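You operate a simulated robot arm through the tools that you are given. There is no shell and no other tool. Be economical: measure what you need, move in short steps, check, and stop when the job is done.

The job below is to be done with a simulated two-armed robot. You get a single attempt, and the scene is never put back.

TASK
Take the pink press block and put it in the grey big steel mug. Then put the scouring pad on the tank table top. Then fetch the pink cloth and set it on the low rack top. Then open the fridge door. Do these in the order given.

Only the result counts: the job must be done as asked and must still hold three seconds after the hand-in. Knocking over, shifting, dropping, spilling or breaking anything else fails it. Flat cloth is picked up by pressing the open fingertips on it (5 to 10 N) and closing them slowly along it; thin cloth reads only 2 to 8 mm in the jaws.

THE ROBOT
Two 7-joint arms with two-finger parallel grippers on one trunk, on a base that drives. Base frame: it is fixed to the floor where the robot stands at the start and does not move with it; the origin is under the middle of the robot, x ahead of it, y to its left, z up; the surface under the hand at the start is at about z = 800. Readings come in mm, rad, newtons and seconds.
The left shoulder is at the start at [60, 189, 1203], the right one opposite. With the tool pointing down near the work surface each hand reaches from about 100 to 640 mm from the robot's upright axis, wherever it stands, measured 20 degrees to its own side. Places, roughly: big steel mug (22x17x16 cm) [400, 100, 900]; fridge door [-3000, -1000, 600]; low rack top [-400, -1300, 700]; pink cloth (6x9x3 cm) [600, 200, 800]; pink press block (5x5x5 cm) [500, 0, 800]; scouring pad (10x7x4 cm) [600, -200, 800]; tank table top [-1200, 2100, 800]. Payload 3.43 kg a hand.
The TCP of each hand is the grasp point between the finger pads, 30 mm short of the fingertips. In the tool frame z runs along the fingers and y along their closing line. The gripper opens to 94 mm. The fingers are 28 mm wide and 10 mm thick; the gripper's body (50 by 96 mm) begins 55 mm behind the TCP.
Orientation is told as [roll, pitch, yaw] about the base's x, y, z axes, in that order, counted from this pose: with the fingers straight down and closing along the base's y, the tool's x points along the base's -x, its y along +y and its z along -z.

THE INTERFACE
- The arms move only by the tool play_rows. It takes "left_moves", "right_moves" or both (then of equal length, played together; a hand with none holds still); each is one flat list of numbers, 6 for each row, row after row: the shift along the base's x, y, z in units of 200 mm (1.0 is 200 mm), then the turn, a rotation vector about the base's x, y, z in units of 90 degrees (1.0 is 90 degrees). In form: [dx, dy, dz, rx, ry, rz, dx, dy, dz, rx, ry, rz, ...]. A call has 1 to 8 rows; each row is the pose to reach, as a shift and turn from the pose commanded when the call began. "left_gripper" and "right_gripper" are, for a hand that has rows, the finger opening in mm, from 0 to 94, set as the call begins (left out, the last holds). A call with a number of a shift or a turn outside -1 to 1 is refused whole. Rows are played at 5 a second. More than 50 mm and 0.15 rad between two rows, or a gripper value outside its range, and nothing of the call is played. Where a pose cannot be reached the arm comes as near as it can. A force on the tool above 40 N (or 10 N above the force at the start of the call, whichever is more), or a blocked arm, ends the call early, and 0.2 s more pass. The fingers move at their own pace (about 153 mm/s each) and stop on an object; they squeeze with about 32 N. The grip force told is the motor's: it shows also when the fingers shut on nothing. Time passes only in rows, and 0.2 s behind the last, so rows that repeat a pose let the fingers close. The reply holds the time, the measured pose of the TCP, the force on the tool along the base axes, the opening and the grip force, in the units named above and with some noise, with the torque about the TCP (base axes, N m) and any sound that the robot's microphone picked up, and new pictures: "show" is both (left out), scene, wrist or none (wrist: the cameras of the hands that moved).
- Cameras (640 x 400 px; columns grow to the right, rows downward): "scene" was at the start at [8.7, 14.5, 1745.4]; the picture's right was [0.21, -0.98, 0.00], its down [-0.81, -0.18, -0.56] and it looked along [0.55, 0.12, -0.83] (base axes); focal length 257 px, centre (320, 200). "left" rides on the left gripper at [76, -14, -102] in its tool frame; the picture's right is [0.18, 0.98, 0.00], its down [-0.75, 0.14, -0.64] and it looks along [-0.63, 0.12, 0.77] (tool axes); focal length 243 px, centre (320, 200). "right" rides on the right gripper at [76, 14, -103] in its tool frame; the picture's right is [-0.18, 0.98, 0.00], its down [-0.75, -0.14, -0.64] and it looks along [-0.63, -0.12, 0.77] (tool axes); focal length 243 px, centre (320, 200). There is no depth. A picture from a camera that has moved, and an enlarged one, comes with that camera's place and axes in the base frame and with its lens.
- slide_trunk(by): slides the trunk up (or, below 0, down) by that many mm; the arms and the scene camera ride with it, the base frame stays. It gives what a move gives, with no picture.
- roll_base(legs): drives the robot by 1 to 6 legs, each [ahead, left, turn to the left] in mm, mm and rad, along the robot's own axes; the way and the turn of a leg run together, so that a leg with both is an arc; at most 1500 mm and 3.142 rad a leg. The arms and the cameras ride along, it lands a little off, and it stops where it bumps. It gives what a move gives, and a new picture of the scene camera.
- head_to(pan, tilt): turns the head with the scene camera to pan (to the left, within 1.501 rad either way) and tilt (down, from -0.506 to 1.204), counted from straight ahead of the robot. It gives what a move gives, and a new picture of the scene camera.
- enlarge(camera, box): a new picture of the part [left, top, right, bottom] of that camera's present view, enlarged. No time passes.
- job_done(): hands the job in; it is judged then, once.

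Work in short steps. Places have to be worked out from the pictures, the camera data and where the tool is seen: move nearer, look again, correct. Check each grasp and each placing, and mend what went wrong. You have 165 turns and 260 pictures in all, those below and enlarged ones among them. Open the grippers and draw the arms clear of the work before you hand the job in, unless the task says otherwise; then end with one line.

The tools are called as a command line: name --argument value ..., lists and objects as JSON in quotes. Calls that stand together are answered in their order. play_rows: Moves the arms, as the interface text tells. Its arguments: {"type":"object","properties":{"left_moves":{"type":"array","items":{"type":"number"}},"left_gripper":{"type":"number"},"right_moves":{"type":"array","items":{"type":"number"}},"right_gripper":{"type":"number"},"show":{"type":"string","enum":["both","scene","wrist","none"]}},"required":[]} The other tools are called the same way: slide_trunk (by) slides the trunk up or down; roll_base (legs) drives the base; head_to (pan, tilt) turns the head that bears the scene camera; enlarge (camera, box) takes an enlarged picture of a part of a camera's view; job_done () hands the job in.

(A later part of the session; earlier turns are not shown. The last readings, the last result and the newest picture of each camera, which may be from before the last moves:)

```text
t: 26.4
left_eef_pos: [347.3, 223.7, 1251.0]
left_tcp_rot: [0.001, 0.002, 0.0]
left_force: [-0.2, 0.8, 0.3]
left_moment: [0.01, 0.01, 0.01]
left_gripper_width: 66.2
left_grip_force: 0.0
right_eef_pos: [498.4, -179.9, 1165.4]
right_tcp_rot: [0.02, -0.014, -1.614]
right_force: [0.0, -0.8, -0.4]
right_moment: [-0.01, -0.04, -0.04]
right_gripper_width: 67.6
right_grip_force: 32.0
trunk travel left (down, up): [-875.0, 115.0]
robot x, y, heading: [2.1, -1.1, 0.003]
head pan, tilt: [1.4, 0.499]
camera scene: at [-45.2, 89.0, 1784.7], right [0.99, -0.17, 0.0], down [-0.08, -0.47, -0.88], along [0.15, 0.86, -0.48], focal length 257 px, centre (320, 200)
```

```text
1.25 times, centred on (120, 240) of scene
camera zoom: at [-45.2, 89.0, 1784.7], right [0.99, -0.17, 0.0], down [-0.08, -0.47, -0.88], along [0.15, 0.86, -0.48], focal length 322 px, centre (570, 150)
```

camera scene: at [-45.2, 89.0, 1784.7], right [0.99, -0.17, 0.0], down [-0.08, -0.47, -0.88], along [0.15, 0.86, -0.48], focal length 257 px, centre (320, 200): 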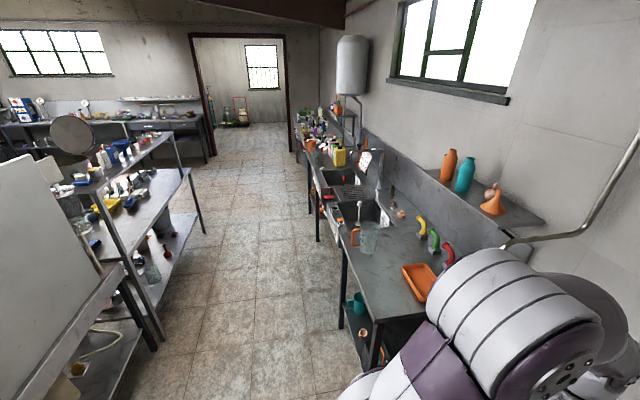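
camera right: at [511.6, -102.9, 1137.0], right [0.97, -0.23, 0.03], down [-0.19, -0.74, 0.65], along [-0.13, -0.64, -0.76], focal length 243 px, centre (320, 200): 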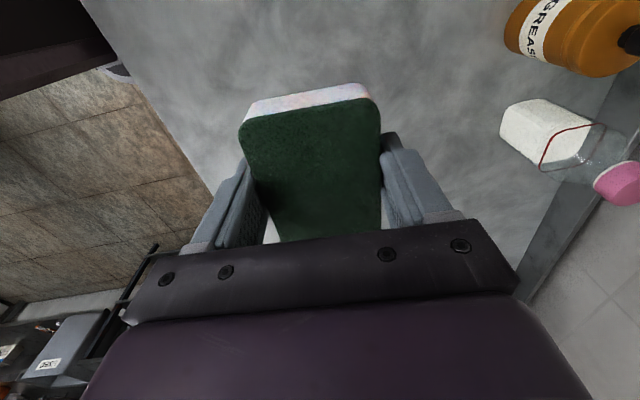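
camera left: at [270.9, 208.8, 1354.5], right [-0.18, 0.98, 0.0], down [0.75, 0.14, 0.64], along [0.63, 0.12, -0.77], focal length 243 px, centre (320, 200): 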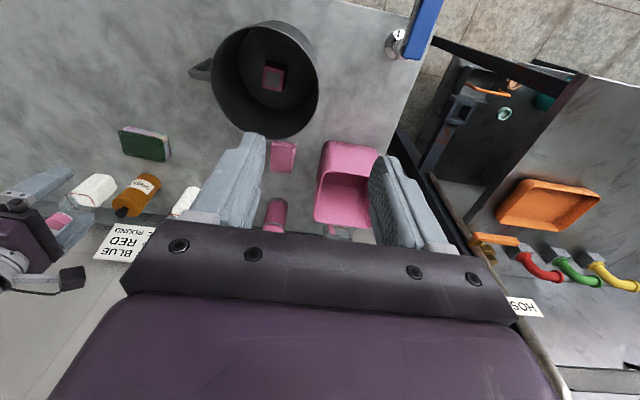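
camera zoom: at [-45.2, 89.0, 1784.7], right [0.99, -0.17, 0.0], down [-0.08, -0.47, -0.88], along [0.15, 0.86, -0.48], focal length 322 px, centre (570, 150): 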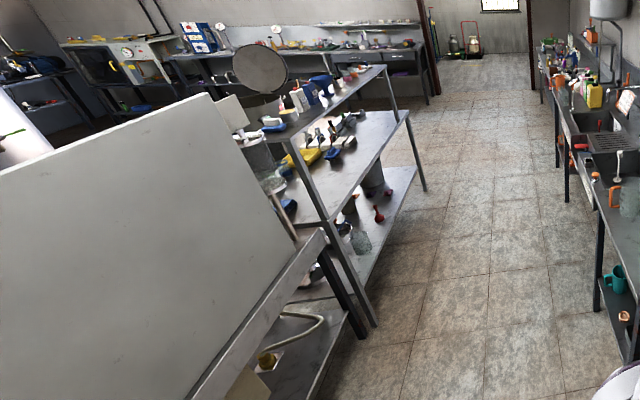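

The table at x≈-965…-1450, y≈1400…2745 with its top at z≈800 fits the tank table, and it has an upper shelf. I draw both hands closer and look to the right-rear before driving.

play_rows --right_moves '[-0.2, -0.05, 0, 0, 0, 0, -0.4, -0.1, 0, 0, 0, 0, -0.6, -0.15, 0, 0, 0, 0, -0.75, -0.2, 0, 0, 0, 0, -0.75, -0.2, 0, 0, 0, 0]' --show "none"

head_to --pan -1.5 --tilt 0.5

head_to --pan 1.5 --tilt 0.7

```text
t: 27.6
left_eef_pos: [348.6, 223.7, 1250.1]
left_tcp_rot: [0.0, 0.0, -0.001]
left_force: [0.7, -0.5, -0.4]
left_moment: [-0.03, -0.01, -0.02]
left_gripper_width: 65.9
left_grip_force: 0.0
right_eef_pos: [346.0, -221.4, 1165.5]
right_tcp_rot: [0.02, -0.016, -1.614]
right_force: [0.6, -0.2, -0.8]
right_moment: [0.0, 0.03, 0.0]
right_gripper_width: 67.5
right_grip_force: 32.0
trunk travel left (down, up): [-875.0, 115.0]
robot x, y, heading: [0.2, -1.4, -0.004]
head pan, tilt: [1.4, 0.499]
```

```text
t: 30.1
left_eef_pos: [348.7, 223.5, 1250.4]
left_tcp_rot: [0.0, 0.001, 0.0]
left_force: [-0.1, 1.1, 1.3]
left_moment: [0.0, -0.01, 0.01]
left_gripper_width: 66.1
left_grip_force: 0.2
right_eef_pos: [347.2, -222.1, 1164.4]
right_tcp_rot: [0.02, -0.015, -1.614]
right_force: [-1.2, -1.0, -0.7]
right_moment: [0.01, 0.0, -0.03]
right_gripper_width: 67.6
right_grip_force: 31.9
trunk travel left (down, up): [-875.0, 115.0]
robot x, y, heading: [-0.3, 1.4, 0.001]
head pan, tilt: [-1.499, 0.499]
camera scene: at [-54.3, -91.4, 1784.7], right [-1.0, -0.07, 0.0], down [-0.03, 0.48, -0.88], along [0.06, -0.88, -0.48], focal length 257 px, centre (320, 200)
```

scene: 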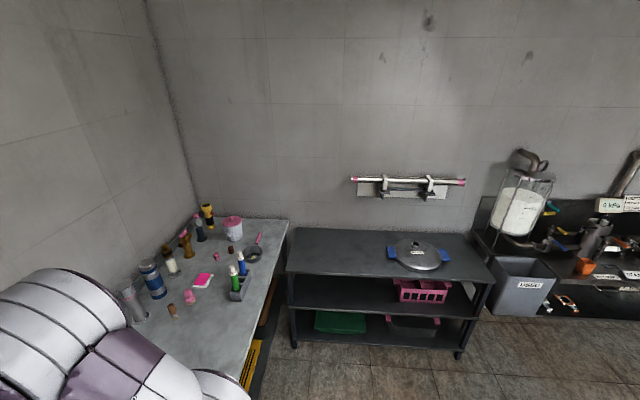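

```text
t: 32.7
left_eef_pos: [347.8, 223.5, 1251.6]
left_tcp_rot: [0.0, 0.0, 0.0]
left_force: [-0.1, 0.3, -0.1]
left_moment: [0.0, -0.01, 0.03]
left_gripper_width: 65.7
left_grip_force: 0.1
right_eef_pos: [346.9, -221.6, 1165.6]
right_tcp_rot: [0.02, -0.015, -1.614]
right_force: [0.4, 0.3, 0.1]
right_moment: [-0.03, -0.02, 0.01]
right_gripper_width: 67.6
right_grip_force: 32.4
trunk travel left (down, up): [-875.0, 115.0]
robot x, y, heading: [-1.8, -1.5, -0.003]
head pan, tilt: [1.499, 0.7]
camera scene: at [-54.7, 84.1, 1767.0], right [1.0, -0.07, 0.0], down [-0.05, -0.64, -0.76], along [0.06, 0.76, -0.64], focal length 257 px, centre (320, 200)
```

scene: 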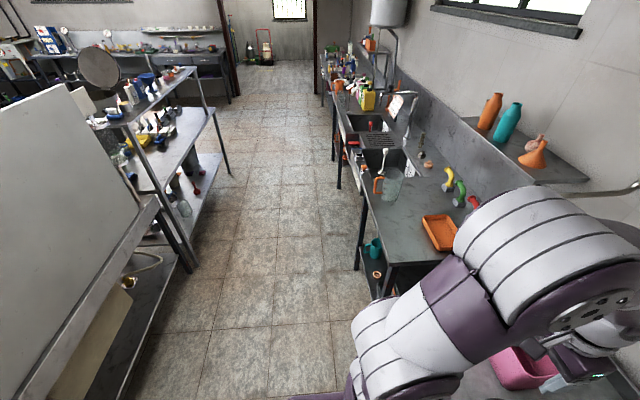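

The right side shows the low rack, with the lid on top; the left aisle is free. I back off 350 mm and turn left to face along the aisle.

roll_base --legs '[[-350, 0, 0], [0, 0, 1.571]]'

head_to --pan 0.5 --tilt 0.5

```text
t: 38.9
left_eef_pos: [-581.5, 345.3, 1251.7]
left_tcp_rot: [-0.002, 0.001, 1.578]
left_force: [1.1, 0.0, -0.1]
left_moment: [-0.02, 0.02, 0.03]
left_gripper_width: 66.1
left_grip_force: 0.1
right_eef_pos: [-136.9, 347.8, 1165.1]
right_tcp_rot: [0.022, -0.015, -0.037]
right_force: [-0.5, -0.6, -0.5]
right_moment: [0.01, 0.03, -0.01]
right_gripper_width: 67.6
right_grip_force: 32.4
trunk travel left (down, up): [-875.0, 115.0]
robot x, y, heading: [-351.3, -0.1, 1.577]
head pan, tilt: [1.499, 0.7]
camera scene: at [-440.5, -55.6, 1767.0], right [0.06, 1.0, 0.0], down [0.64, -0.04, -0.77], along [-0.76, 0.05, -0.64], focal length 257 px, centre (320, 200)
```

scene: 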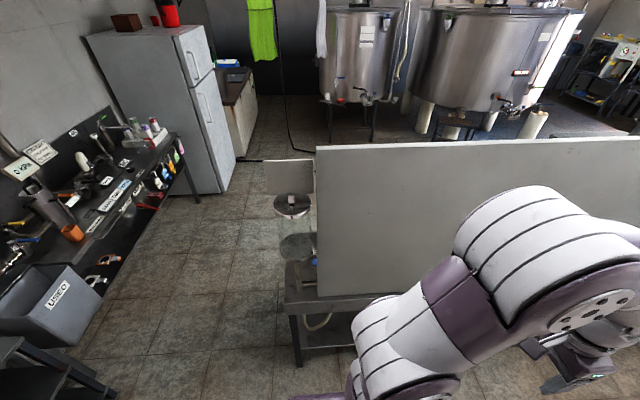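

```text
t: 40.1
left_eef_pos: [-580.9, 345.3, 1252.1]
left_tcp_rot: [0.0, 0.001, 1.577]
left_force: [0.4, -0.6, 0.1]
left_moment: [-0.02, -0.03, -0.01]
left_gripper_width: 66.2
left_grip_force: 0.0
right_eef_pos: [-136.4, 347.9, 1164.7]
right_tcp_rot: [0.023, -0.016, -0.037]
right_force: [0.9, 0.1, -0.5]
right_moment: [-0.01, -0.07, 0.0]
right_gripper_width: 67.2
right_grip_force: 32.0
trunk travel left (down, up): [-875.0, 115.0]
robot x, y, heading: [-355.3, 1.9, 1.585]
head pan, tilt: [0.499, 0.499]
camera scene: at [-400.1, 18.4, 1784.7], right [0.87, 0.49, 0.0], down [0.23, -0.42, -0.88], along [-0.43, 0.77, -0.48], focal length 257 px, centre (320, 200)
```

scene: 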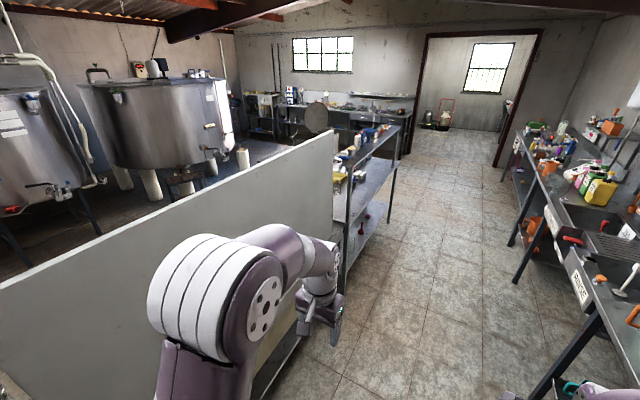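

The aisle ahead is clear. I drive 1500 mm along it and look left at the tank table.

roll_base --legs '[[1400, 0, 0]]'

head_to --pan 1.0 --tilt 0.6

```text
t: 47.1
left_eef_pos: [-588.4, 1740.9, 1251.5]
left_tcp_rot: [0.0, 0.0, 1.574]
left_force: [0.0, 0.3, -0.7]
left_moment: [0.0, -0.07, -0.04]
left_gripper_width: 65.9
left_grip_force: 0.1
right_eef_pos: [-142.7, 1741.8, 1164.9]
right_tcp_rot: [0.022, -0.018, -0.041]
right_force: [-0.3, -0.1, 0.3]
right_moment: [-0.01, 0.01, 0.01]
right_gripper_width: 67.2
right_grip_force: 32.1
trunk travel left (down, up): [-875.0, 115.0]
robot x, y, heading: [-363.2, 1398.1, 1.579]
head pan, tilt: [0.499, 0.499]
camera scene: at [-407.7, 1412.6, 1784.7], right [0.88, 0.48, 0.0], down [0.23, -0.42, -0.88], along [-0.42, 0.77, -0.48], focal length 257 px, centre (320, 200)
```

scene: 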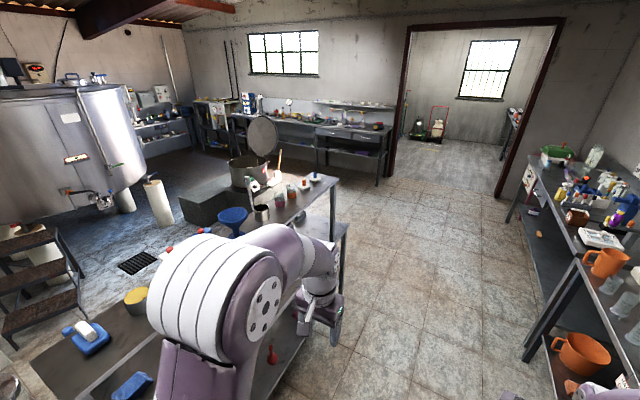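

```text
t: 48.0
left_eef_pos: [-587.6, 1740.8, 1251.2]
left_tcp_rot: [0.001, 0.0, 1.574]
left_force: [-1.0, -0.3, -0.3]
left_moment: [0.01, 0.0, -0.01]
left_gripper_width: 66.1
left_grip_force: 0.0
right_eef_pos: [-142.1, 1741.5, 1165.7]
right_tcp_rot: [0.022, -0.015, -0.041]
right_force: [-0.6, 0.0, 0.0]
right_moment: [-0.03, 0.01, 0.03]
right_gripper_width: 67.5
right_grip_force: 32.4
trunk travel left (down, up): [-875.0, 115.0]
robot x, y, heading: [-361.3, 1394.2, 1.573]
head pan, tilt: [1.0, 0.6]
camera scene: at [-438.3, 1380.9, 1775.6], right [0.54, 0.84, 0.0], down [0.48, -0.3, -0.83], along [-0.7, 0.44, -0.56], focal length 257 px, centre (320, 200)
```

scene: 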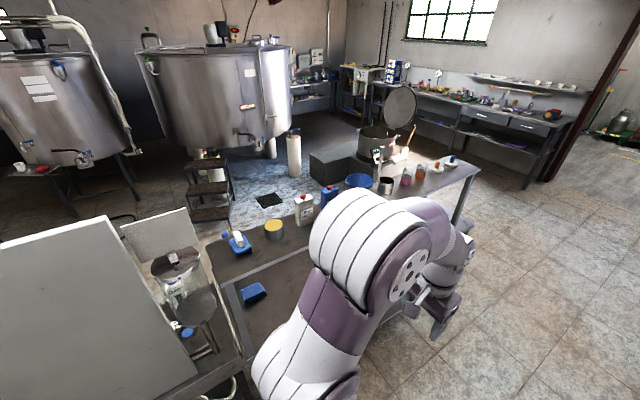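

A frontal view is needed. I drive on to y≈1950 and turn left to face the tank table.

roll_base --legs '[[560, 0, 0], [0, 0, 1.571]]'

head_to --pan 0.0 --tilt 0.65

```text
t: 55.0
left_eef_pos: [-716.9, 1743.7, 1253.0]
left_tcp_rot: [-0.001, -0.001, 3.131]
left_force: [-0.3, -0.6, -0.9]
left_moment: [0.0, -0.03, 0.02]
left_gripper_width: 66.0
left_grip_force: 0.1
right_eef_pos: [-712.2, 2186.5, 1165.9]
right_tcp_rot: [0.023, -0.016, 1.517]
right_force: [-0.3, -0.6, -0.9]
right_moment: [0.02, 0.0, -0.02]
right_gripper_width: 67.5
right_grip_force: 32.0
trunk travel left (down, up): [-875.0, 115.0]
robot x, y, heading: [-367.6, 1963.7, 3.131]
head pan, tilt: [1.0, 0.6]
camera scene: at [-356.5, 1887.2, 1775.6], right [-0.84, 0.55, 0.0], down [0.31, 0.47, -0.83], along [-0.45, -0.69, -0.56], focal length 257 px, centre (320, 200)
```

scene: 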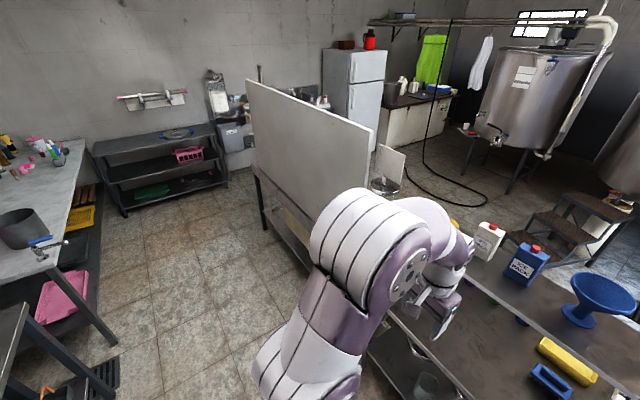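

```text
t: 56.3
left_eef_pos: [-716.3, 1742.0, 1251.8]
left_tcp_rot: [0.0, 0.001, 3.132]
left_force: [0.0, 0.8, -0.2]
left_moment: [0.02, -0.02, -0.02]
left_gripper_width: 66.1
left_grip_force: 0.2
right_eef_pos: [-711.1, 2186.0, 1165.5]
right_tcp_rot: [0.021, -0.017, 1.517]
right_force: [1.0, 0.1, -0.2]
right_moment: [0.01, -0.04, -0.01]
right_gripper_width: 67.5
right_grip_force: 32.1
trunk travel left (down, up): [-875.0, 115.0]
robot x, y, heading: [-366.3, 1961.1, 3.129]
head pan, tilt: [0.0, 0.649]
camera scene: at [-394.8, 1961.8, 1771.3], right [0.01, 1.0, 0.0], down [0.6, -0.01, -0.8], along [-0.8, 0.01, -0.6], focal length 257 px, centre (320, 200)
```

scene: 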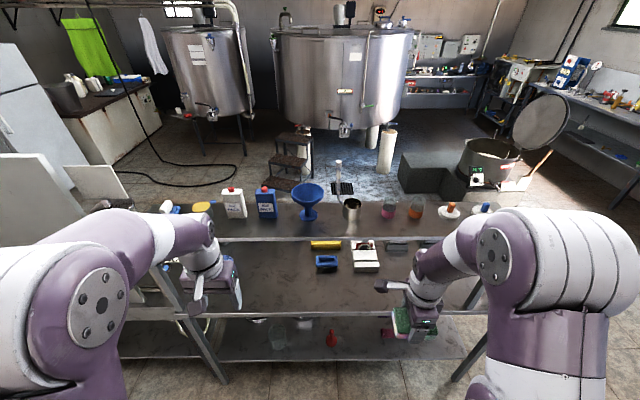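

The deck at z≈800 is free near its front edge; a narrow upper shelf (z≈1200) lies above that edge, so the hand must go in low from the front. I pull the left hand back and lower the trunk 200 mm, then look again.

play_rows --left_moves '[0.15, 0, 0, 0, 0, 0, 0.3, 0, 0, 0, 0, 0, 0.45, 0, 0, 0, 0, 0, 0.5, 0, 0, 0, 0, 0]' --show "none"

slide_trunk --by -200

head_to --pan -0.15 --tilt 0.5

```text
t: 57.3
left_eef_pos: [-616.7, 1740.5, 1250.8]
left_tcp_rot: [-0.001, -0.001, 3.13]
left_force: [0.6, 0.5, 0.5]
left_moment: [-0.01, 0.01, 0.01]
left_gripper_width: 66.0
left_grip_force: 0.0
right_eef_pos: [-711.2, 2187.5, 1163.7]
right_tcp_rot: [0.023, -0.015, 1.517]
right_force: [0.2, -0.4, -0.7]
right_moment: [-0.02, -0.01, 0.05]
right_gripper_width: 67.5
right_grip_force: 32.4
trunk travel left (down, up): [-875.0, 115.0]
robot x, y, heading: [-368.6, 1963.1, 3.133]
head pan, tilt: [0.0, 0.649]
```

```text
t: 59.5
left_eef_pos: [-617.6, 1741.2, 1051.7]
left_tcp_rot: [0.0, 0.001, 3.132]
left_force: [0.2, 0.2, -0.6]
left_moment: [-0.01, -0.01, -0.05]
left_gripper_width: 66.0
left_grip_force: 0.1
right_eef_pos: [-711.8, 2187.0, 964.8]
right_tcp_rot: [0.023, -0.016, 1.517]
right_force: [0.4, 0.8, 0.0]
right_moment: [-0.01, 0.0, -0.03]
right_gripper_width: 67.5
right_grip_force: 31.9
trunk travel left (down, up): [-675.0, 315.0]
robot x, y, heading: [-365.2, 1959.3, 3.132]
head pan, tilt: [0.0, 0.649]
```

```text
t: 60.2
left_eef_pos: [-616.3, 1741.4, 1051.0]
left_tcp_rot: [-0.001, -0.001, 3.128]
left_force: [0.1, 0.5, -0.2]
left_moment: [0.0, -0.04, -0.03]
left_gripper_width: 65.9
left_grip_force: 0.2
right_eef_pos: [-711.5, 2187.8, 965.0]
right_tcp_rot: [0.022, -0.015, 1.517]
right_force: [-0.1, -0.2, 0.1]
right_moment: [-0.01, 0.01, 0.02]
right_gripper_width: 67.3
right_grip_force: 31.5
trunk travel left (down, up): [-675.0, 315.0]
robot x, y, heading: [-369.6, 1964.3, 3.131]
head pan, tilt: [-0.15, 0.499]
camera scene: at [-397.8, 1975.4, 1584.6], right [0.16, 0.99, 0.0], down [0.47, -0.08, -0.88], along [-0.87, 0.14, -0.48], focal length 257 px, centre (320, 200)
```

scene: 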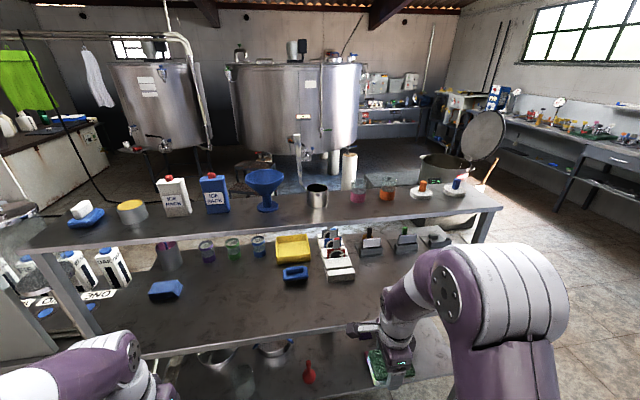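

The deck's front strip is free; the upper shelf's underside is about 1170. I lower the right hand to z≈850, then drive 130 mm closer.

play_rows --right_moves '[0, 0, -0.2, 0, 0, 0, 0, 0, -0.4, 0, 0, 0, 0, 0, -0.57, 0, 0, 0]' --show "none"

roll_base --legs '[[130, 0, 0.01]]'

```text
t: 61.0
left_eef_pos: [-616.7, 1741.7, 1050.8]
left_tcp_rot: [0.0, -0.002, 3.13]
left_force: [0.1, -0.2, 0.8]
left_moment: [-0.01, -0.02, 0.01]
left_gripper_width: 66.1
left_grip_force: 0.1
right_eef_pos: [-710.9, 2187.8, 850.8]
right_tcp_rot: [0.022, -0.015, 1.517]
right_force: [0.2, 0.6, 0.6]
right_moment: [0.03, -0.01, -0.02]
right_gripper_width: 67.5
right_grip_force: 31.7
trunk travel left (down, up): [-675.0, 315.0]
robot x, y, heading: [-367.4, 1960.7, 3.128]
head pan, tilt: [-0.15, 0.499]
```

```text
t: 62.3
left_eef_pos: [-745.1, 1739.0, 1051.1]
left_tcp_rot: [-0.001, 0.001, 3.142]
left_force: [-0.3, 0.0, 0.1]
left_moment: [0.03, 0.0, 0.02]
left_gripper_width: 66.1
left_grip_force: 0.0
right_eef_pos: [-843.4, 2184.3, 852.3]
right_tcp_rot: [0.02, -0.017, 1.526]
right_force: [-0.3, 0.5, 0.7]
right_moment: [0.0, -0.02, 0.01]
right_gripper_width: 67.5
right_grip_force: 32.6
trunk travel left (down, up): [-675.0, 315.0]
robot x, y, heading: [-496.3, 1963.8, 3.14]
head pan, tilt: [-0.15, 0.499]
camera scene: at [-528.7, 1975.8, 1584.7], right [0.15, 0.99, 0.0], down [0.47, -0.07, -0.88], along [-0.87, 0.13, -0.48], focal length 257 px, centre (320, 200)
```

scene: 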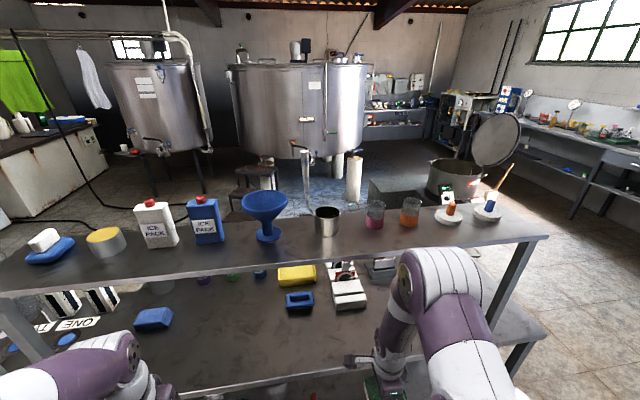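

The wrist stack is about 370 mm above the TCP, so a vertical tool would hit the upper shelf. I tilt the hand ~28° so the fingers point forward, raising it a little.

play_rows --right_moves '[0.03, 0, 0.05, 0, 0.08, 0, 0.06, 0, 0.1, 0, 0.16, 0, 0.06, 0, 0.15, 0, 0.24, 0, 0.06, 0, 0.15, 0, 0.31, 0, 0.06, 0, 0.15, 0, 0.31, 0]'

```text
t: 63.5
left_eef_pos: [-746.5, 1738.7, 1050.4]
left_tcp_rot: [0.0, -0.002, 3.142]
left_force: [-0.2, 0.1, 0.3]
left_moment: [0.0, -0.04, -0.03]
left_gripper_width: 65.9
left_grip_force: 0.1
right_eef_pos: [-833.1, 2185.5, 881.1]
right_tcp_rot: [0.507, 0.007, 1.524]
right_force: [0.0, -0.4, -0.1]
right_moment: [-0.01, 0.02, -0.02]
right_gripper_width: 67.1
right_grip_force: 31.8
trunk travel left (down, up): [-675.0, 315.0]
robot x, y, heading: [-498.0, 1964.8, 3.144]
head pan, tilt: [-0.15, 0.499]
camera scene: at [-528.9, 1975.8, 1584.7], right [0.15, 0.99, 0.0], down [0.47, -0.07, -0.88], along [-0.87, 0.13, -0.48], focal length 257 px, centre (320, 200)
camera right: at [-797.9, 2108.3, 978.9], right [-0.85, 0.23, 0.48], down [0.47, 0.74, 0.49], along [-0.24, 0.64, -0.73], focal length 243 px, centre (320, 200)
```

scene: 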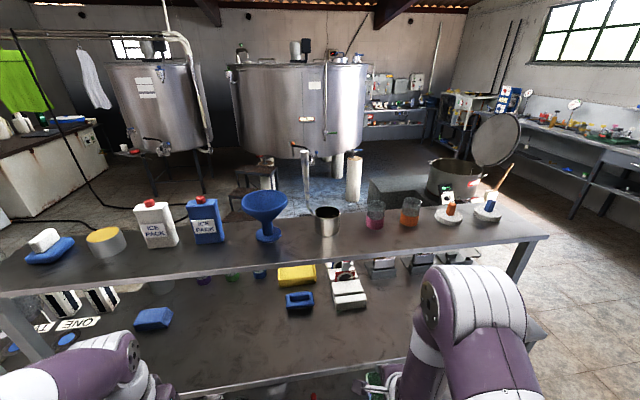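
right: 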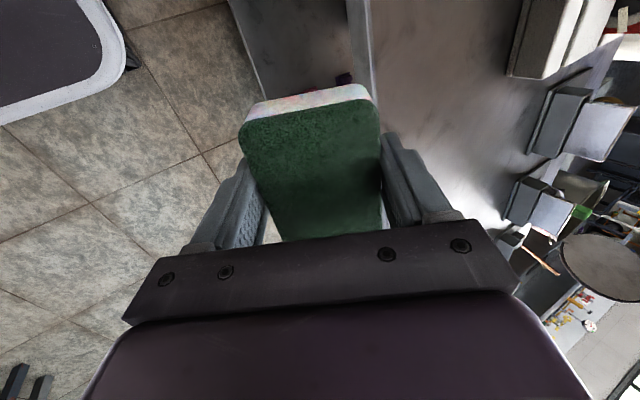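

The hand is tilted and the deck edge shows at x≈-935. I advance under the shelf to x≈-990 at the same height.

play_rows --right_moves '[-0.2, 0, 0, 0, 0, 0, -0.4, 0, 0, 0, 0, 0, -0.6, 0, 0, 0, 0, 0, -0.785, 0, 0, 0, 0, 0, -0.785, 0, 0, 0, 0, 0]'

```text
t: 64.7
left_eef_pos: [-744.6, 1740.0, 1051.0]
left_tcp_rot: [-0.001, -0.001, 3.141]
left_force: [-0.1, -0.1, -0.5]
left_moment: [0.01, 0.02, -0.02]
left_gripper_width: 66.1
left_grip_force: 0.1
right_eef_pos: [-988.6, 2185.3, 883.2]
right_tcp_rot: [0.508, 0.008, 1.523]
right_force: [0.0, -0.6, 0.4]
right_moment: [0.0, 0.01, 0.0]
right_gripper_width: 67.5
right_grip_force: 32.1
trunk travel left (down, up): [-675.0, 315.0]
robot x, y, heading: [-498.0, 1964.2, 3.144]
head pan, tilt: [-0.15, 0.499]
camera scene: at [-527.4, 1975.9, 1584.7], right [0.15, 0.99, 0.0], down [0.47, -0.07, -0.88], along [-0.87, 0.13, -0.48], focal length 257 px, centre (320, 200)
camera right: at [-954.5, 2108.5, 980.1], right [-0.85, 0.23, 0.48], down [0.47, 0.74, 0.49], along [-0.24, 0.64, -0.73], focal length 243 px, centre (320, 200)
```

scene: 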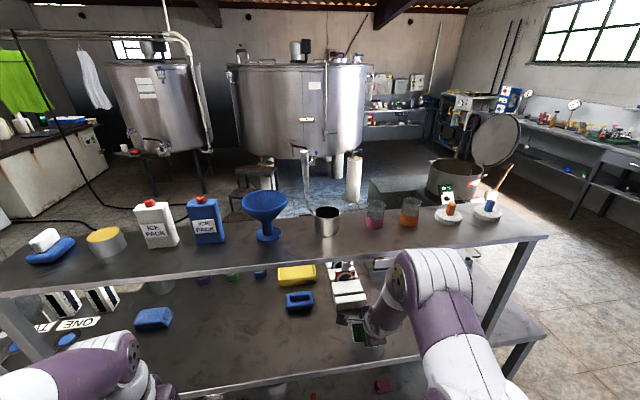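
right: 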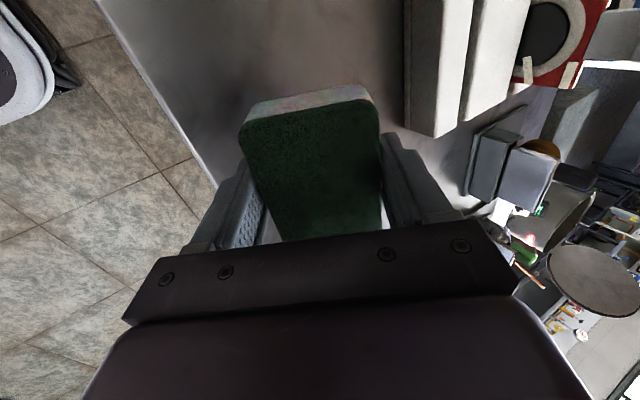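

The hand is over the deck with the tray ~80 mm beyond. I lower slowly until contact.

play_rows --right_moves '[0, 0, -0.06, 0, 0, 0, 0, 0, -0.12, 0, 0, 0, 0, 0, -0.15, 0, 0, 0, 0, 0, -0.17, 0, 0, 0]' --show "wrist"

```text
t: 65.7
left_eef_pos: [-746.0, 1739.5, 1051.4]
left_tcp_rot: [0.0, 0.002, 3.141]
left_force: [-0.4, 0.0, 0.5]
left_moment: [0.03, 0.01, 0.01]
left_gripper_width: 65.8
left_grip_force: 0.1
right_eef_pos: [-987.1, 2184.1, 848.7]
right_tcp_rot: [0.507, 0.007, 1.525]
right_force: [0.0, 0.3, 0.3]
right_moment: [-0.01, 0.0, 0.03]
right_gripper_width: 67.3
right_grip_force: 32.3
trunk travel left (down, up): [-675.0, 315.0]
robot x, y, heading: [-493.0, 1961.4, 3.142]
head pan, tilt: [-0.15, 0.499]
camera right: at [-954.6, 2107.7, 944.9], right [-0.85, 0.23, 0.48], down [0.47, 0.74, 0.49], along [-0.24, 0.64, -0.73], focal length 243 px, centre (320, 200)
```

right: 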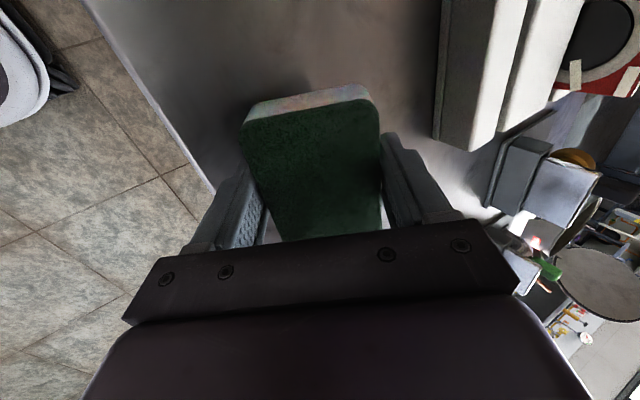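

No contact yet, so the deck is slightly lower. I keep going down in small steps.

play_rows --right_moves '[0, 0, -0.03, 0, 0, 0, 0, 0, -0.06, 0, 0, 0, 0, 0, -0.09, 0, 0, 0, 0, 0, -0.12, 0, 0, 0]' --show "wrist"

```text
t: 66.2
left_eef_pos: [-741.3, 1738.6, 1052.2]
left_tcp_rot: [-0.001, -0.005, 3.139]
left_force: [0.0, 0.5, 0.4]
left_moment: [-0.01, -0.04, -0.03]
left_gripper_width: 65.9
left_grip_force: 0.1
right_eef_pos: [-988.3, 2184.4, 847.6]
right_tcp_rot: [0.523, 0.005, 1.524]
right_force: [17.9, -1.2, 29.5]
right_moment: [0.02, -1.62, 0.01]
right_gripper_width: 67.3
right_grip_force: 31.7
trunk travel left (down, up): [-675.0, 315.0]
robot x, y, heading: [-497.5, 1960.5, 3.14]
head pan, tilt: [-0.15, 0.499]
stopped in row 2 (right hand): the force on the tool passed its limit at 48 N (the readings are from after the stop); the commanded pose is now the measured one
camera right: at [-952.7, 2107.2, 944.0], right [-0.84, 0.23, 0.49], down [0.48, 0.73, 0.48], along [-0.25, 0.64, -0.73], focal length 243 px, centre (320, 200)
```

right: 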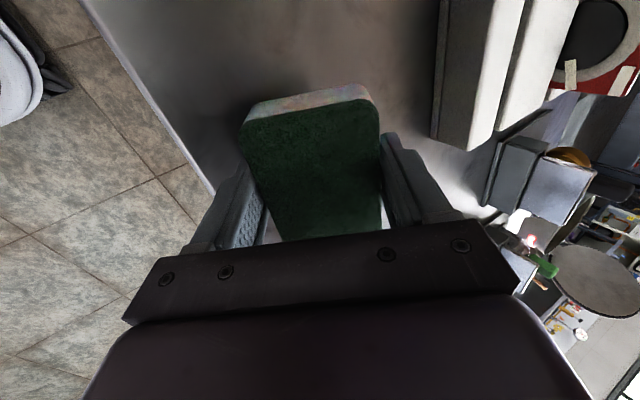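

Contact at z≈847, as computed for z=800. I ease up 6 mm and open the fingers moderately.

play_rows --right_moves '[0, 0, 0.03, 0, 0, 0, 0, 0, 0.03, 0, 0, 0]' --show "none"

play_rows --right_moves '[0, 0, 0, 0, 0, 0, 0, 0, 0, 0, 0, 0, 0, 0, 0, 0, 0, 0]' --right_gripper 82

```text
t: 66.8
left_eef_pos: [-745.1, 1739.7, 1052.0]
left_tcp_rot: [-0.001, -0.002, 3.141]
left_force: [0.6, -0.7, -0.5]
left_moment: [0.0, 0.03, 0.0]
left_gripper_width: 65.8
left_grip_force: 0.1
right_eef_pos: [-990.2, 2184.9, 849.9]
right_tcp_rot: [0.518, 0.006, 1.524]
right_force: [-0.2, -0.2, -0.7]
right_moment: [0.02, 0.0, 0.01]
right_gripper_width: 67.5
right_grip_force: 32.1
trunk travel left (down, up): [-675.0, 315.0]
robot x, y, heading: [-498.1, 1961.7, 3.143]
head pan, tilt: [-0.15, 0.499]
```

```text
t: 67.6
left_eef_pos: [-744.4, 1738.8, 1050.5]
left_tcp_rot: [0.001, -0.001, 3.139]
left_force: [0.6, -0.4, 0.2]
left_moment: [-0.01, 0.04, -0.02]
left_gripper_width: 66.0
left_grip_force: 0.0
right_eef_pos: [-991.5, 2185.7, 851.2]
right_tcp_rot: [0.52, 0.004, 1.522]
right_force: [-0.2, 0.4, 8.3]
right_moment: [0.14, -0.19, 0.04]
right_gripper_width: 78.5
right_grip_force: 0.2
trunk travel left (down, up): [-675.0, 315.0]
robot x, y, heading: [-499.2, 1963.6, 3.142]
head pan, tilt: [-0.15, 0.499]
camera scene: at [-527.6, 1975.5, 1584.8], right [0.15, 0.99, 0.0], down [0.47, -0.07, -0.88], along [-0.87, 0.13, -0.48], focal length 257 px, centre (320, 200)
camera right: at [-956.1, 2108.2, 947.1], right [-0.84, 0.23, 0.49], down [0.48, 0.73, 0.48], along [-0.25, 0.64, -0.73], focal length 243 px, centre (320, 200)
```

scene: 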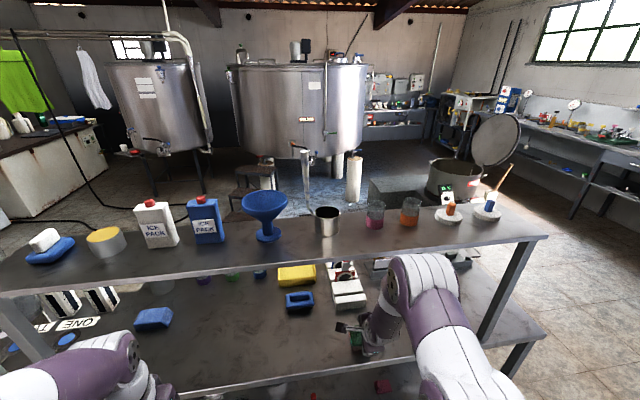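
right: 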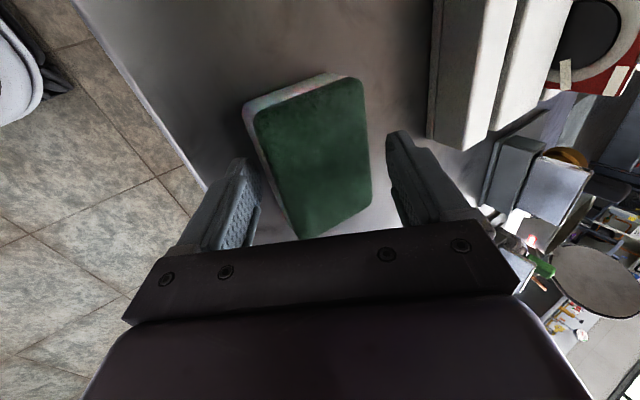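

The pad lies flat between the open fingers. I lift slowly straight up and then back out.

play_rows --right_moves '[0.0, 0, 0.05, 0, 0, 0, 0.0, 0, 0.12, 0, 0, 0, 0.0, 0, 0.2, 0, 0, 0, 0.0, 0, 0.25, 0, 0, 0]' --show "wrist"

```text
t: 68.6
left_eef_pos: [-744.9, 1738.6, 1049.8]
left_tcp_rot: [-0.002, 0.0, 3.139]
left_force: [0.3, 0.4, 0.4]
left_moment: [0.02, 0.03, -0.01]
left_gripper_width: 65.9
left_grip_force: 0.0
right_eef_pos: [-991.9, 2185.1, 901.3]
right_tcp_rot: [0.518, 0.005, 1.523]
right_force: [0.6, 0.3, -0.5]
right_moment: [0.0, -0.04, -0.03]
right_gripper_width: 82.0
right_grip_force: 0.2
trunk travel left (down, up): [-675.0, 315.0]
robot x, y, heading: [-495.8, 1961.3, 3.139]
head pan, tilt: [-0.15, 0.499]
camera right: at [-956.1, 2108.5, 997.4], right [-0.84, 0.23, 0.49], down [0.48, 0.73, 0.48], along [-0.25, 0.64, -0.73], focal length 243 px, centre (320, 200)
```

right: 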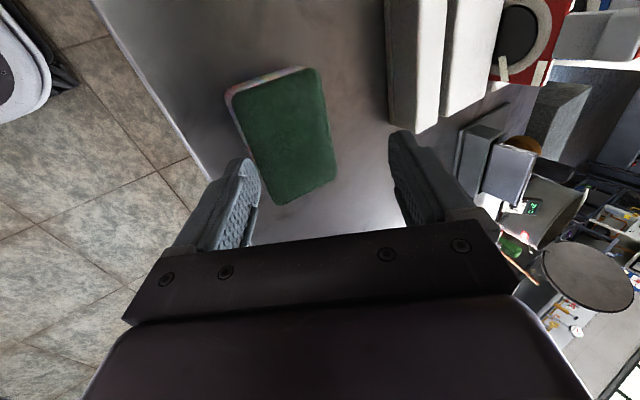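

The pad sits flat on the deck, fully inside the edge. I withdraw the hand toward the robot.

play_rows --right_moves '[0.2, 0, 0, 0, 0, 0, 0.4, 0, 0, 0, 0, 0, 0.6, 0, 0, 0, 0, 0, 0.8, 0, 0, 0, 0, 0, 0.95, 0, 0.1, 0, -0.08, 0, 0.95, 0, 0.2, 0, -0.16, 0, 0.95, 0, 0.3, 0, -0.24, 0, 0.95, 0, 0.4, 0, -0.33, 0]'

roll_base --legs '[[-130, 0, 0]]'

```text
t: 70.4
left_eef_pos: [-745.5, 1737.7, 1050.4]
left_tcp_rot: [0.0, 0.0, 3.14]
left_force: [0.8, 0.7, 0.0]
left_moment: [-0.01, 0.0, 0.01]
left_gripper_width: 66.0
left_grip_force: 0.0
right_eef_pos: [-800.4, 2185.9, 981.1]
right_tcp_rot: [0.0, -0.016, 1.528]
right_force: [-0.2, -0.3, 0.4]
right_moment: [0.0, -0.02, 0.01]
right_gripper_width: 82.1
right_grip_force: 0.0
trunk travel left (down, up): [-675.0, 315.0]
robot x, y, heading: [-499.4, 1960.7, 3.141]
head pan, tilt: [-0.15, 0.499]
camera scene: at [-528.5, 1975.7, 1584.7], right [0.15, 0.99, 0.0], down [0.47, -0.07, -0.88], along [-0.87, 0.13, -0.48], focal length 257 px, centre (320, 200)
camera right: at [-818.5, 2107.3, 1081.4], right [-0.97, 0.23, 0.0], down [0.17, 0.73, 0.66], along [0.15, 0.64, -0.76], focal length 243 px, centre (320, 200)
```

scene: 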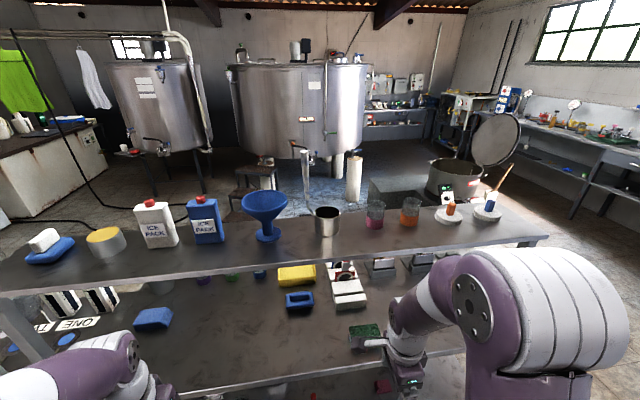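
right: 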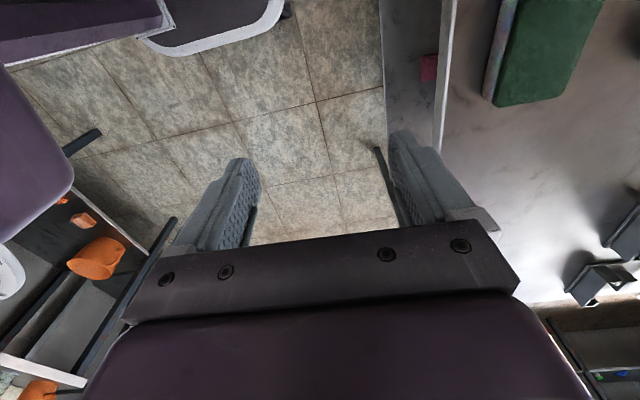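

```text
t: 71.7
left_eef_pos: [-612.3, 1738.3, 1051.4]
left_tcp_rot: [0.001, 0.0, -3.142]
left_force: [0.2, 0.7, -0.1]
left_moment: [-0.02, 0.03, 0.02]
left_gripper_width: 66.1
left_grip_force: 0.0
right_eef_pos: [-668.1, 2185.0, 979.4]
right_tcp_rot: [0.0, -0.019, 1.529]
right_force: [-0.1, -1.3, -0.7]
right_moment: [0.01, -0.01, -0.01]
right_gripper_width: 82.2
right_grip_force: 0.1
trunk travel left (down, up): [-675.0, 315.0]
robot x, y, heading: [-363.0, 1962.3, -3.14]
head pan, tilt: [-0.15, 0.499]
camera scene: at [-395.5, 1975.9, 1584.7], right [0.15, 0.99, 0.0], down [0.47, -0.07, -0.88], along [-0.87, 0.13, -0.48], focal length 257 px, centre (320, 200)
```

scene: 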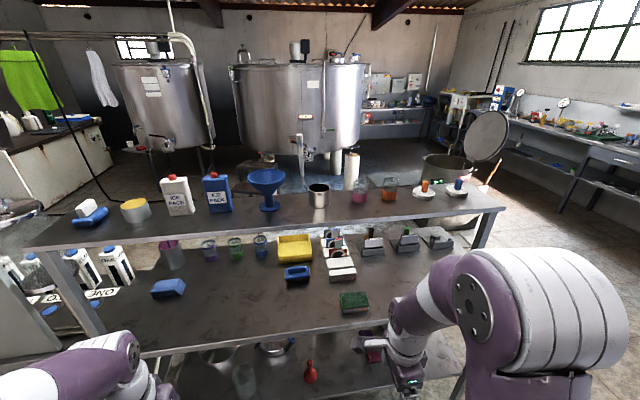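

The pad rests on the tank table. I raise the trunk, retract the right hand a bit and drive back along the aisle to the first table.

slide_trunk --by 200

roll_base --legs '[[0, 0, 1.571], [1000, 0, 0], [960, 0, 0]]'

```text
t: 73.8
left_eef_pos: [-612.3, 1739.1, 1250.1]
left_tcp_rot: [0.001, 0.001, -3.142]
left_force: [-0.3, 0.0, 0.5]
left_moment: [-0.01, -0.04, -0.01]
left_gripper_width: 65.8
left_grip_force: 0.2
right_eef_pos: [-669.0, 2184.2, 1179.6]
right_tcp_rot: [0.0, -0.017, 1.529]
right_force: [0.3, -0.6, 0.8]
right_moment: [0.03, -0.01, 0.03]
right_gripper_width: 82.3
right_grip_force: 0.0
trunk travel left (down, up): [-875.0, 115.0]
robot x, y, heading: [-367.2, 1965.1, -3.143]
head pan, tilt: [-0.15, 0.499]
```

```text
t: 87.5
left_eef_pos: [-62.1, -231.0, 1251.1]
left_tcp_rot: [-0.001, 0.0, -1.527]
left_force: [0.5, 0.5, 0.2]
left_moment: [0.01, 0.0, -0.04]
left_gripper_width: 66.3
left_grip_force: 0.0
right_eef_pos: [-504.1, -305.3, 1179.1]
right_tcp_rot: [0.001, -0.018, -3.139]
right_force: [-0.2, 0.7, 0.2]
right_moment: [-0.02, -0.04, -0.01]
right_gripper_width: 81.9
right_grip_force: 0.0
trunk travel left (down, up): [-875.0, 115.0]
robot x, y, heading: [-299.8, 9.6, -1.525]
head pan, tilt: [-0.15, 0.499]
camera scene: at [-310.2, -23.3, 1784.7], right [-0.99, 0.1, 0.0], down [0.05, 0.48, -0.88], along [-0.09, -0.87, -0.48], focal length 257 px, centre (320, 200)
```

scene: 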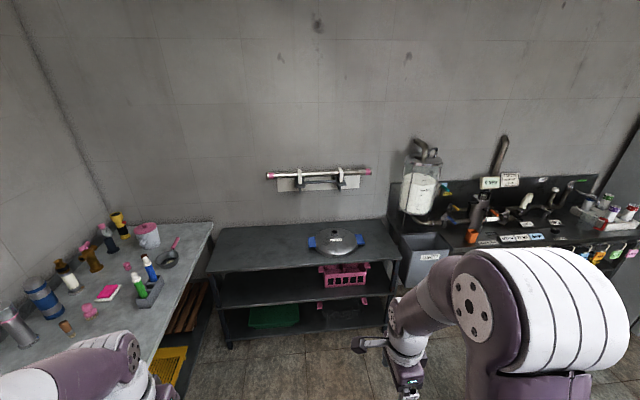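

I turn left to face the first table and drive up to the starting spot.

roll_base --legs '[[0, 0, 1.525], [300, 0, 0]]'

head_to --pan 0.25 --tilt 0.9

```text
t: 93.2
left_eef_pos: [248.1, 225.1, 1251.6]
left_tcp_rot: [-0.001, -0.002, -0.009]
left_force: [0.2, 1.0, 0.0]
left_moment: [-0.03, -0.01, 0.0]
left_gripper_width: 66.0
left_grip_force: 0.1
right_eef_pos: [301.4, -220.1, 1180.9]
right_tcp_rot: [0.0, -0.02, -1.621]
right_force: [-0.8, 0.4, -0.2]
right_moment: [0.01, -0.01, -0.02]
right_gripper_width: 81.9
right_grip_force: 0.1
trunk travel left (down, up): [-875.0, 115.0]
robot x, y, heading: [3.4, 6.8, -0.009]
head pan, tilt: [-0.15, 0.499]
camera scene: at [27.4, -10.4, 1784.7], right [-0.16, -0.99, 0.0], down [-0.47, 0.08, -0.88], along [0.87, -0.14, -0.48], focal length 257 px, centre (320, 200)
```

scene: 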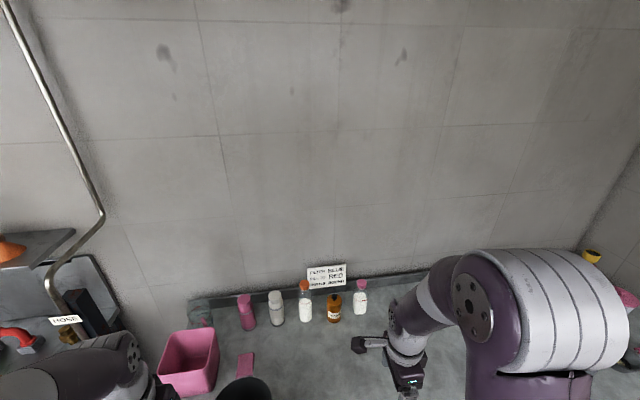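

```text
t: 94.1
left_eef_pos: [250.8, 225.9, 1251.1]
left_tcp_rot: [0.0, 0.0, -0.009]
left_force: [-0.2, 1.0, -0.2]
left_moment: [-0.01, -0.02, 0.0]
left_gripper_width: 65.8
left_grip_force: 0.0
right_eef_pos: [302.4, -221.0, 1180.3]
right_tcp_rot: [-0.001, -0.021, -1.623]
right_force: [-0.2, -0.9, 0.7]
right_moment: [0.01, -0.02, 0.03]
right_gripper_width: 82.1
right_grip_force: 0.0
trunk travel left (down, up): [-875.0, 115.0]
robot x, y, heading: [1.2, 5.2, -0.008]
head pan, tilt: [0.25, 0.901]
camera scene: at [13.7, 21.9, 1750.9], right [0.24, -0.97, 0.0], down [-0.76, -0.19, -0.62], along [0.6, 0.15, -0.78], focal length 257 px, centre (320, 200)
```

scene: 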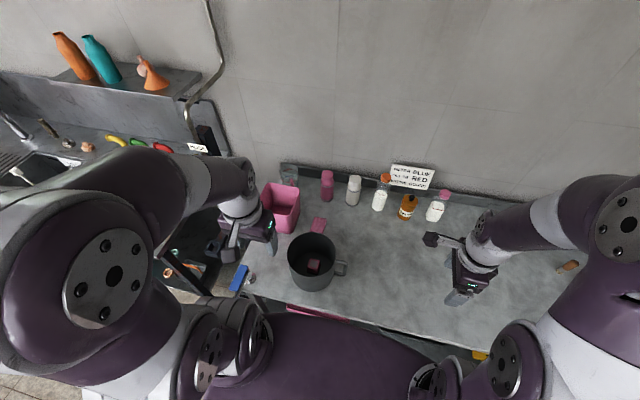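

The cloth lies at about (597, 178), between mug, bin and bottles. I bring the left hand over it in a high pass for a closer look.

play_rows --left_moves '[0.14, -0.03, 0, 0, 0, 0, 0.28, -0.06, 0, 0, 0, 0, 0.42, -0.09, 0, 0, 0, 0, 0.56, -0.12, 0, 0, 0, 0, 0.7, -0.15, 0, 0, 0, 0, 0.84, -0.18, 0, 0, 0, 0, 0.98, -0.21, -0.1, 0, 0, 0, 0.98, -0.21, -0.3, 0, 0, 0]' --left_gripper 80 --show "none"

play_rows --left_moves '[0.1, 0, -0.1, 0, 0, 0, 0.2, 0, -0.2, 0, 0, 0, 0.3, 0, -0.3, 0, 0, 0, 0.3, 0, -0.4, 0, 0, 0]'

```text
t: 95.9
left_eef_pos: [446.5, 182.4, 1190.9]
left_tcp_rot: [0.001, 0.0, -0.01]
left_force: [-0.5, -0.2, 0.5]
left_moment: [0.02, -0.02, 0.0]
left_gripper_width: 80.1
left_grip_force: 0.1
right_eef_pos: [302.1, -219.7, 1179.2]
right_tcp_rot: [-0.001, -0.019, -1.624]
right_force: [0.3, 0.2, -0.7]
right_moment: [0.0, 0.0, -0.03]
right_gripper_width: 81.9
right_grip_force: 0.1
trunk travel left (down, up): [-875.0, 115.0]
robot x, y, heading: [2.1, 1.5, -0.009]
head pan, tilt: [0.25, 0.901]
```

```text
t: 96.9
left_eef_pos: [507.2, 181.1, 1110.7]
left_tcp_rot: [0.0, 0.0, -0.009]
left_force: [0.1, 0.3, -0.3]
left_moment: [0.02, 0.01, -0.04]
left_gripper_width: 80.3
left_grip_force: 0.1
right_eef_pos: [302.8, -220.9, 1179.7]
right_tcp_rot: [-0.001, -0.017, -1.624]
right_force: [-0.3, 0.1, 0.3]
right_moment: [0.01, 0.04, 0.0]
right_gripper_width: 82.2
right_grip_force: 0.0
trunk travel left (down, up): [-875.0, 115.0]
robot x, y, heading: [2.3, 7.0, -0.004]
head pan, tilt: [0.25, 0.901]
camera scene: at [14.0, 22.1, 1750.8], right [0.24, -0.97, 0.0], down [-0.76, -0.19, -0.62], along [0.6, 0.15, -0.78], focal length 257 px, centre (320, 200)
camera left: at [430.7, 167.1, 1213.6], right [-0.17, 0.98, 0.0], down [0.75, 0.13, 0.64], along [0.63, 0.11, -0.77], focal length 243 px, centre (320, 200)
```

scene: 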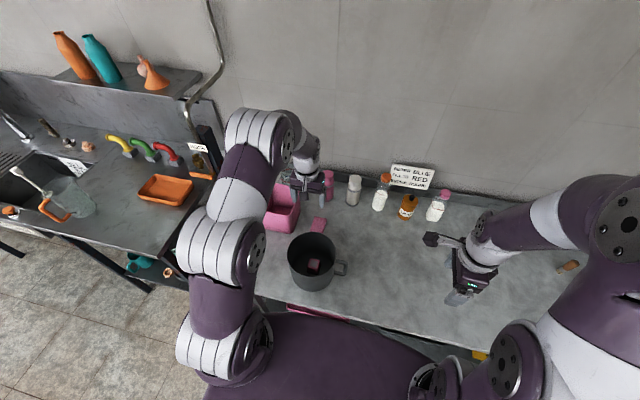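
left: 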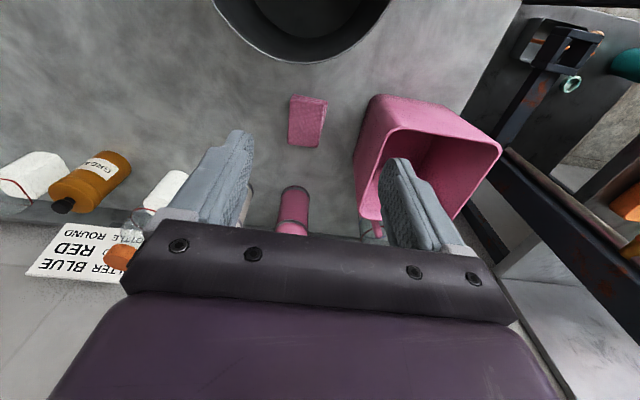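

I enlarge the cloth to judge its thickness and orientation.

enlarge --camera "left" --box '[260, 70, 360, 170]'

```text
4.00 times, centred on (310, 120) of left
camera zoom: at [430.7, 167.1, 1213.6], right [-0.17, 0.98, 0.0], down [0.75, 0.13, 0.64], along [0.63, 0.11, -0.77], focal length 970 px, centre (360, 520)
```

zoom: 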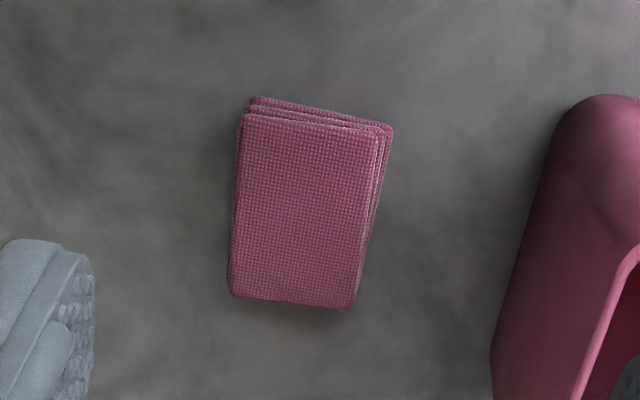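

The folded cloth spans x 553–631, y 145–197, ~3 cm thick, and is square with the base. I move forward over it, then lower the trunk 130 mm for reach.

play_rows --left_moves '[0.2, -0.02, 0, 0, 0, 0.003, 0.4, -0.05, 0, 0, 0, 0.006, 0.4, -0.05, 0, 0, 0, 0.006]' --show "none"

slide_trunk --by -130

play_rows --left_moves '[0, 0, -0.1, 0, 0, 0, 0, 0, -0.2, 0, 0, 0, 0, 0, -0.3, 0, 0, 0, 0, 0, -0.4, 0, 0, 0]' --show "wrist"

```text
t: 97.7
left_eef_pos: [584.3, 170.2, 1114.8]
left_tcp_rot: [0.0, -0.002, 0.0]
left_force: [-1.4, 1.4, -0.1]
left_moment: [0.0, -0.05, 0.0]
left_gripper_width: 80.0
left_grip_force: 0.2
right_eef_pos: [301.3, -220.0, 1180.7]
right_tcp_rot: [0.001, -0.018, -1.623]
right_force: [0.3, 0.2, 0.1]
right_moment: [0.0, -0.03, 0.04]
right_gripper_width: 81.9
right_grip_force: 0.0
trunk travel left (down, up): [-875.0, 115.0]
robot x, y, heading: [2.7, 3.6, -0.013]
head pan, tilt: [0.25, 0.901]
```

```text
t: 99.3
left_eef_pos: [586.2, 170.8, 982.8]
left_tcp_rot: [0.001, -0.001, 0.0]
left_force: [-0.7, -0.8, -0.1]
left_moment: [0.0, -0.02, 0.0]
left_gripper_width: 79.9
left_grip_force: 0.1
right_eef_pos: [302.9, -219.1, 1049.7]
right_tcp_rot: [-0.001, -0.019, -1.626]
right_force: [-0.2, -1.2, 0.3]
right_moment: [-0.02, -0.02, 0.01]
right_gripper_width: 81.9
right_grip_force: 0.1
trunk travel left (down, up): [-745.0, 245.0]
robot x, y, heading: [2.6, 2.4, -0.008]
head pan, tilt: [0.25, 0.901]
```

```text
t: 100.3
left_eef_pos: [587.1, 170.2, 902.5]
left_tcp_rot: [0.001, 0.0, 0.0]
left_force: [-0.6, 0.0, -0.5]
left_moment: [-0.01, -0.02, 0.02]
left_gripper_width: 79.9
left_grip_force: 0.0
right_eef_pos: [301.8, -220.3, 1049.4]
right_tcp_rot: [-0.001, -0.019, -1.625]
right_force: [0.0, 0.4, -0.4]
right_moment: [0.02, 0.0, -0.02]
right_gripper_width: 82.0
right_grip_force: 0.1
trunk travel left (down, up): [-745.0, 245.0]
robot x, y, heading: [0.4, 3.5, -0.009]
head pan, tilt: [0.25, 0.901]
camera left: at [510.6, 156.0, 1005.5], right [-0.18, 0.98, 0.0], down [0.75, 0.14, 0.64], along [0.63, 0.12, -0.77], focal length 243 px, centre (320, 200)
```

left: 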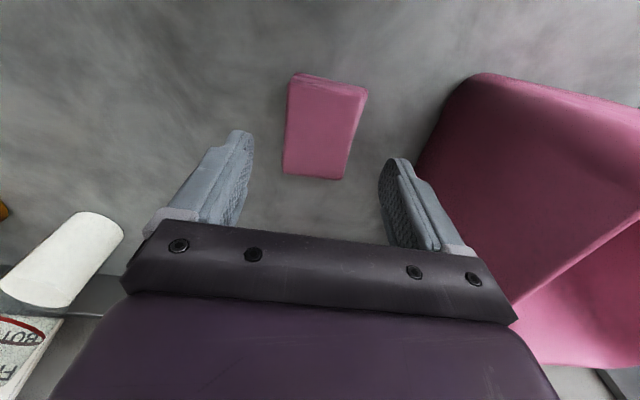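

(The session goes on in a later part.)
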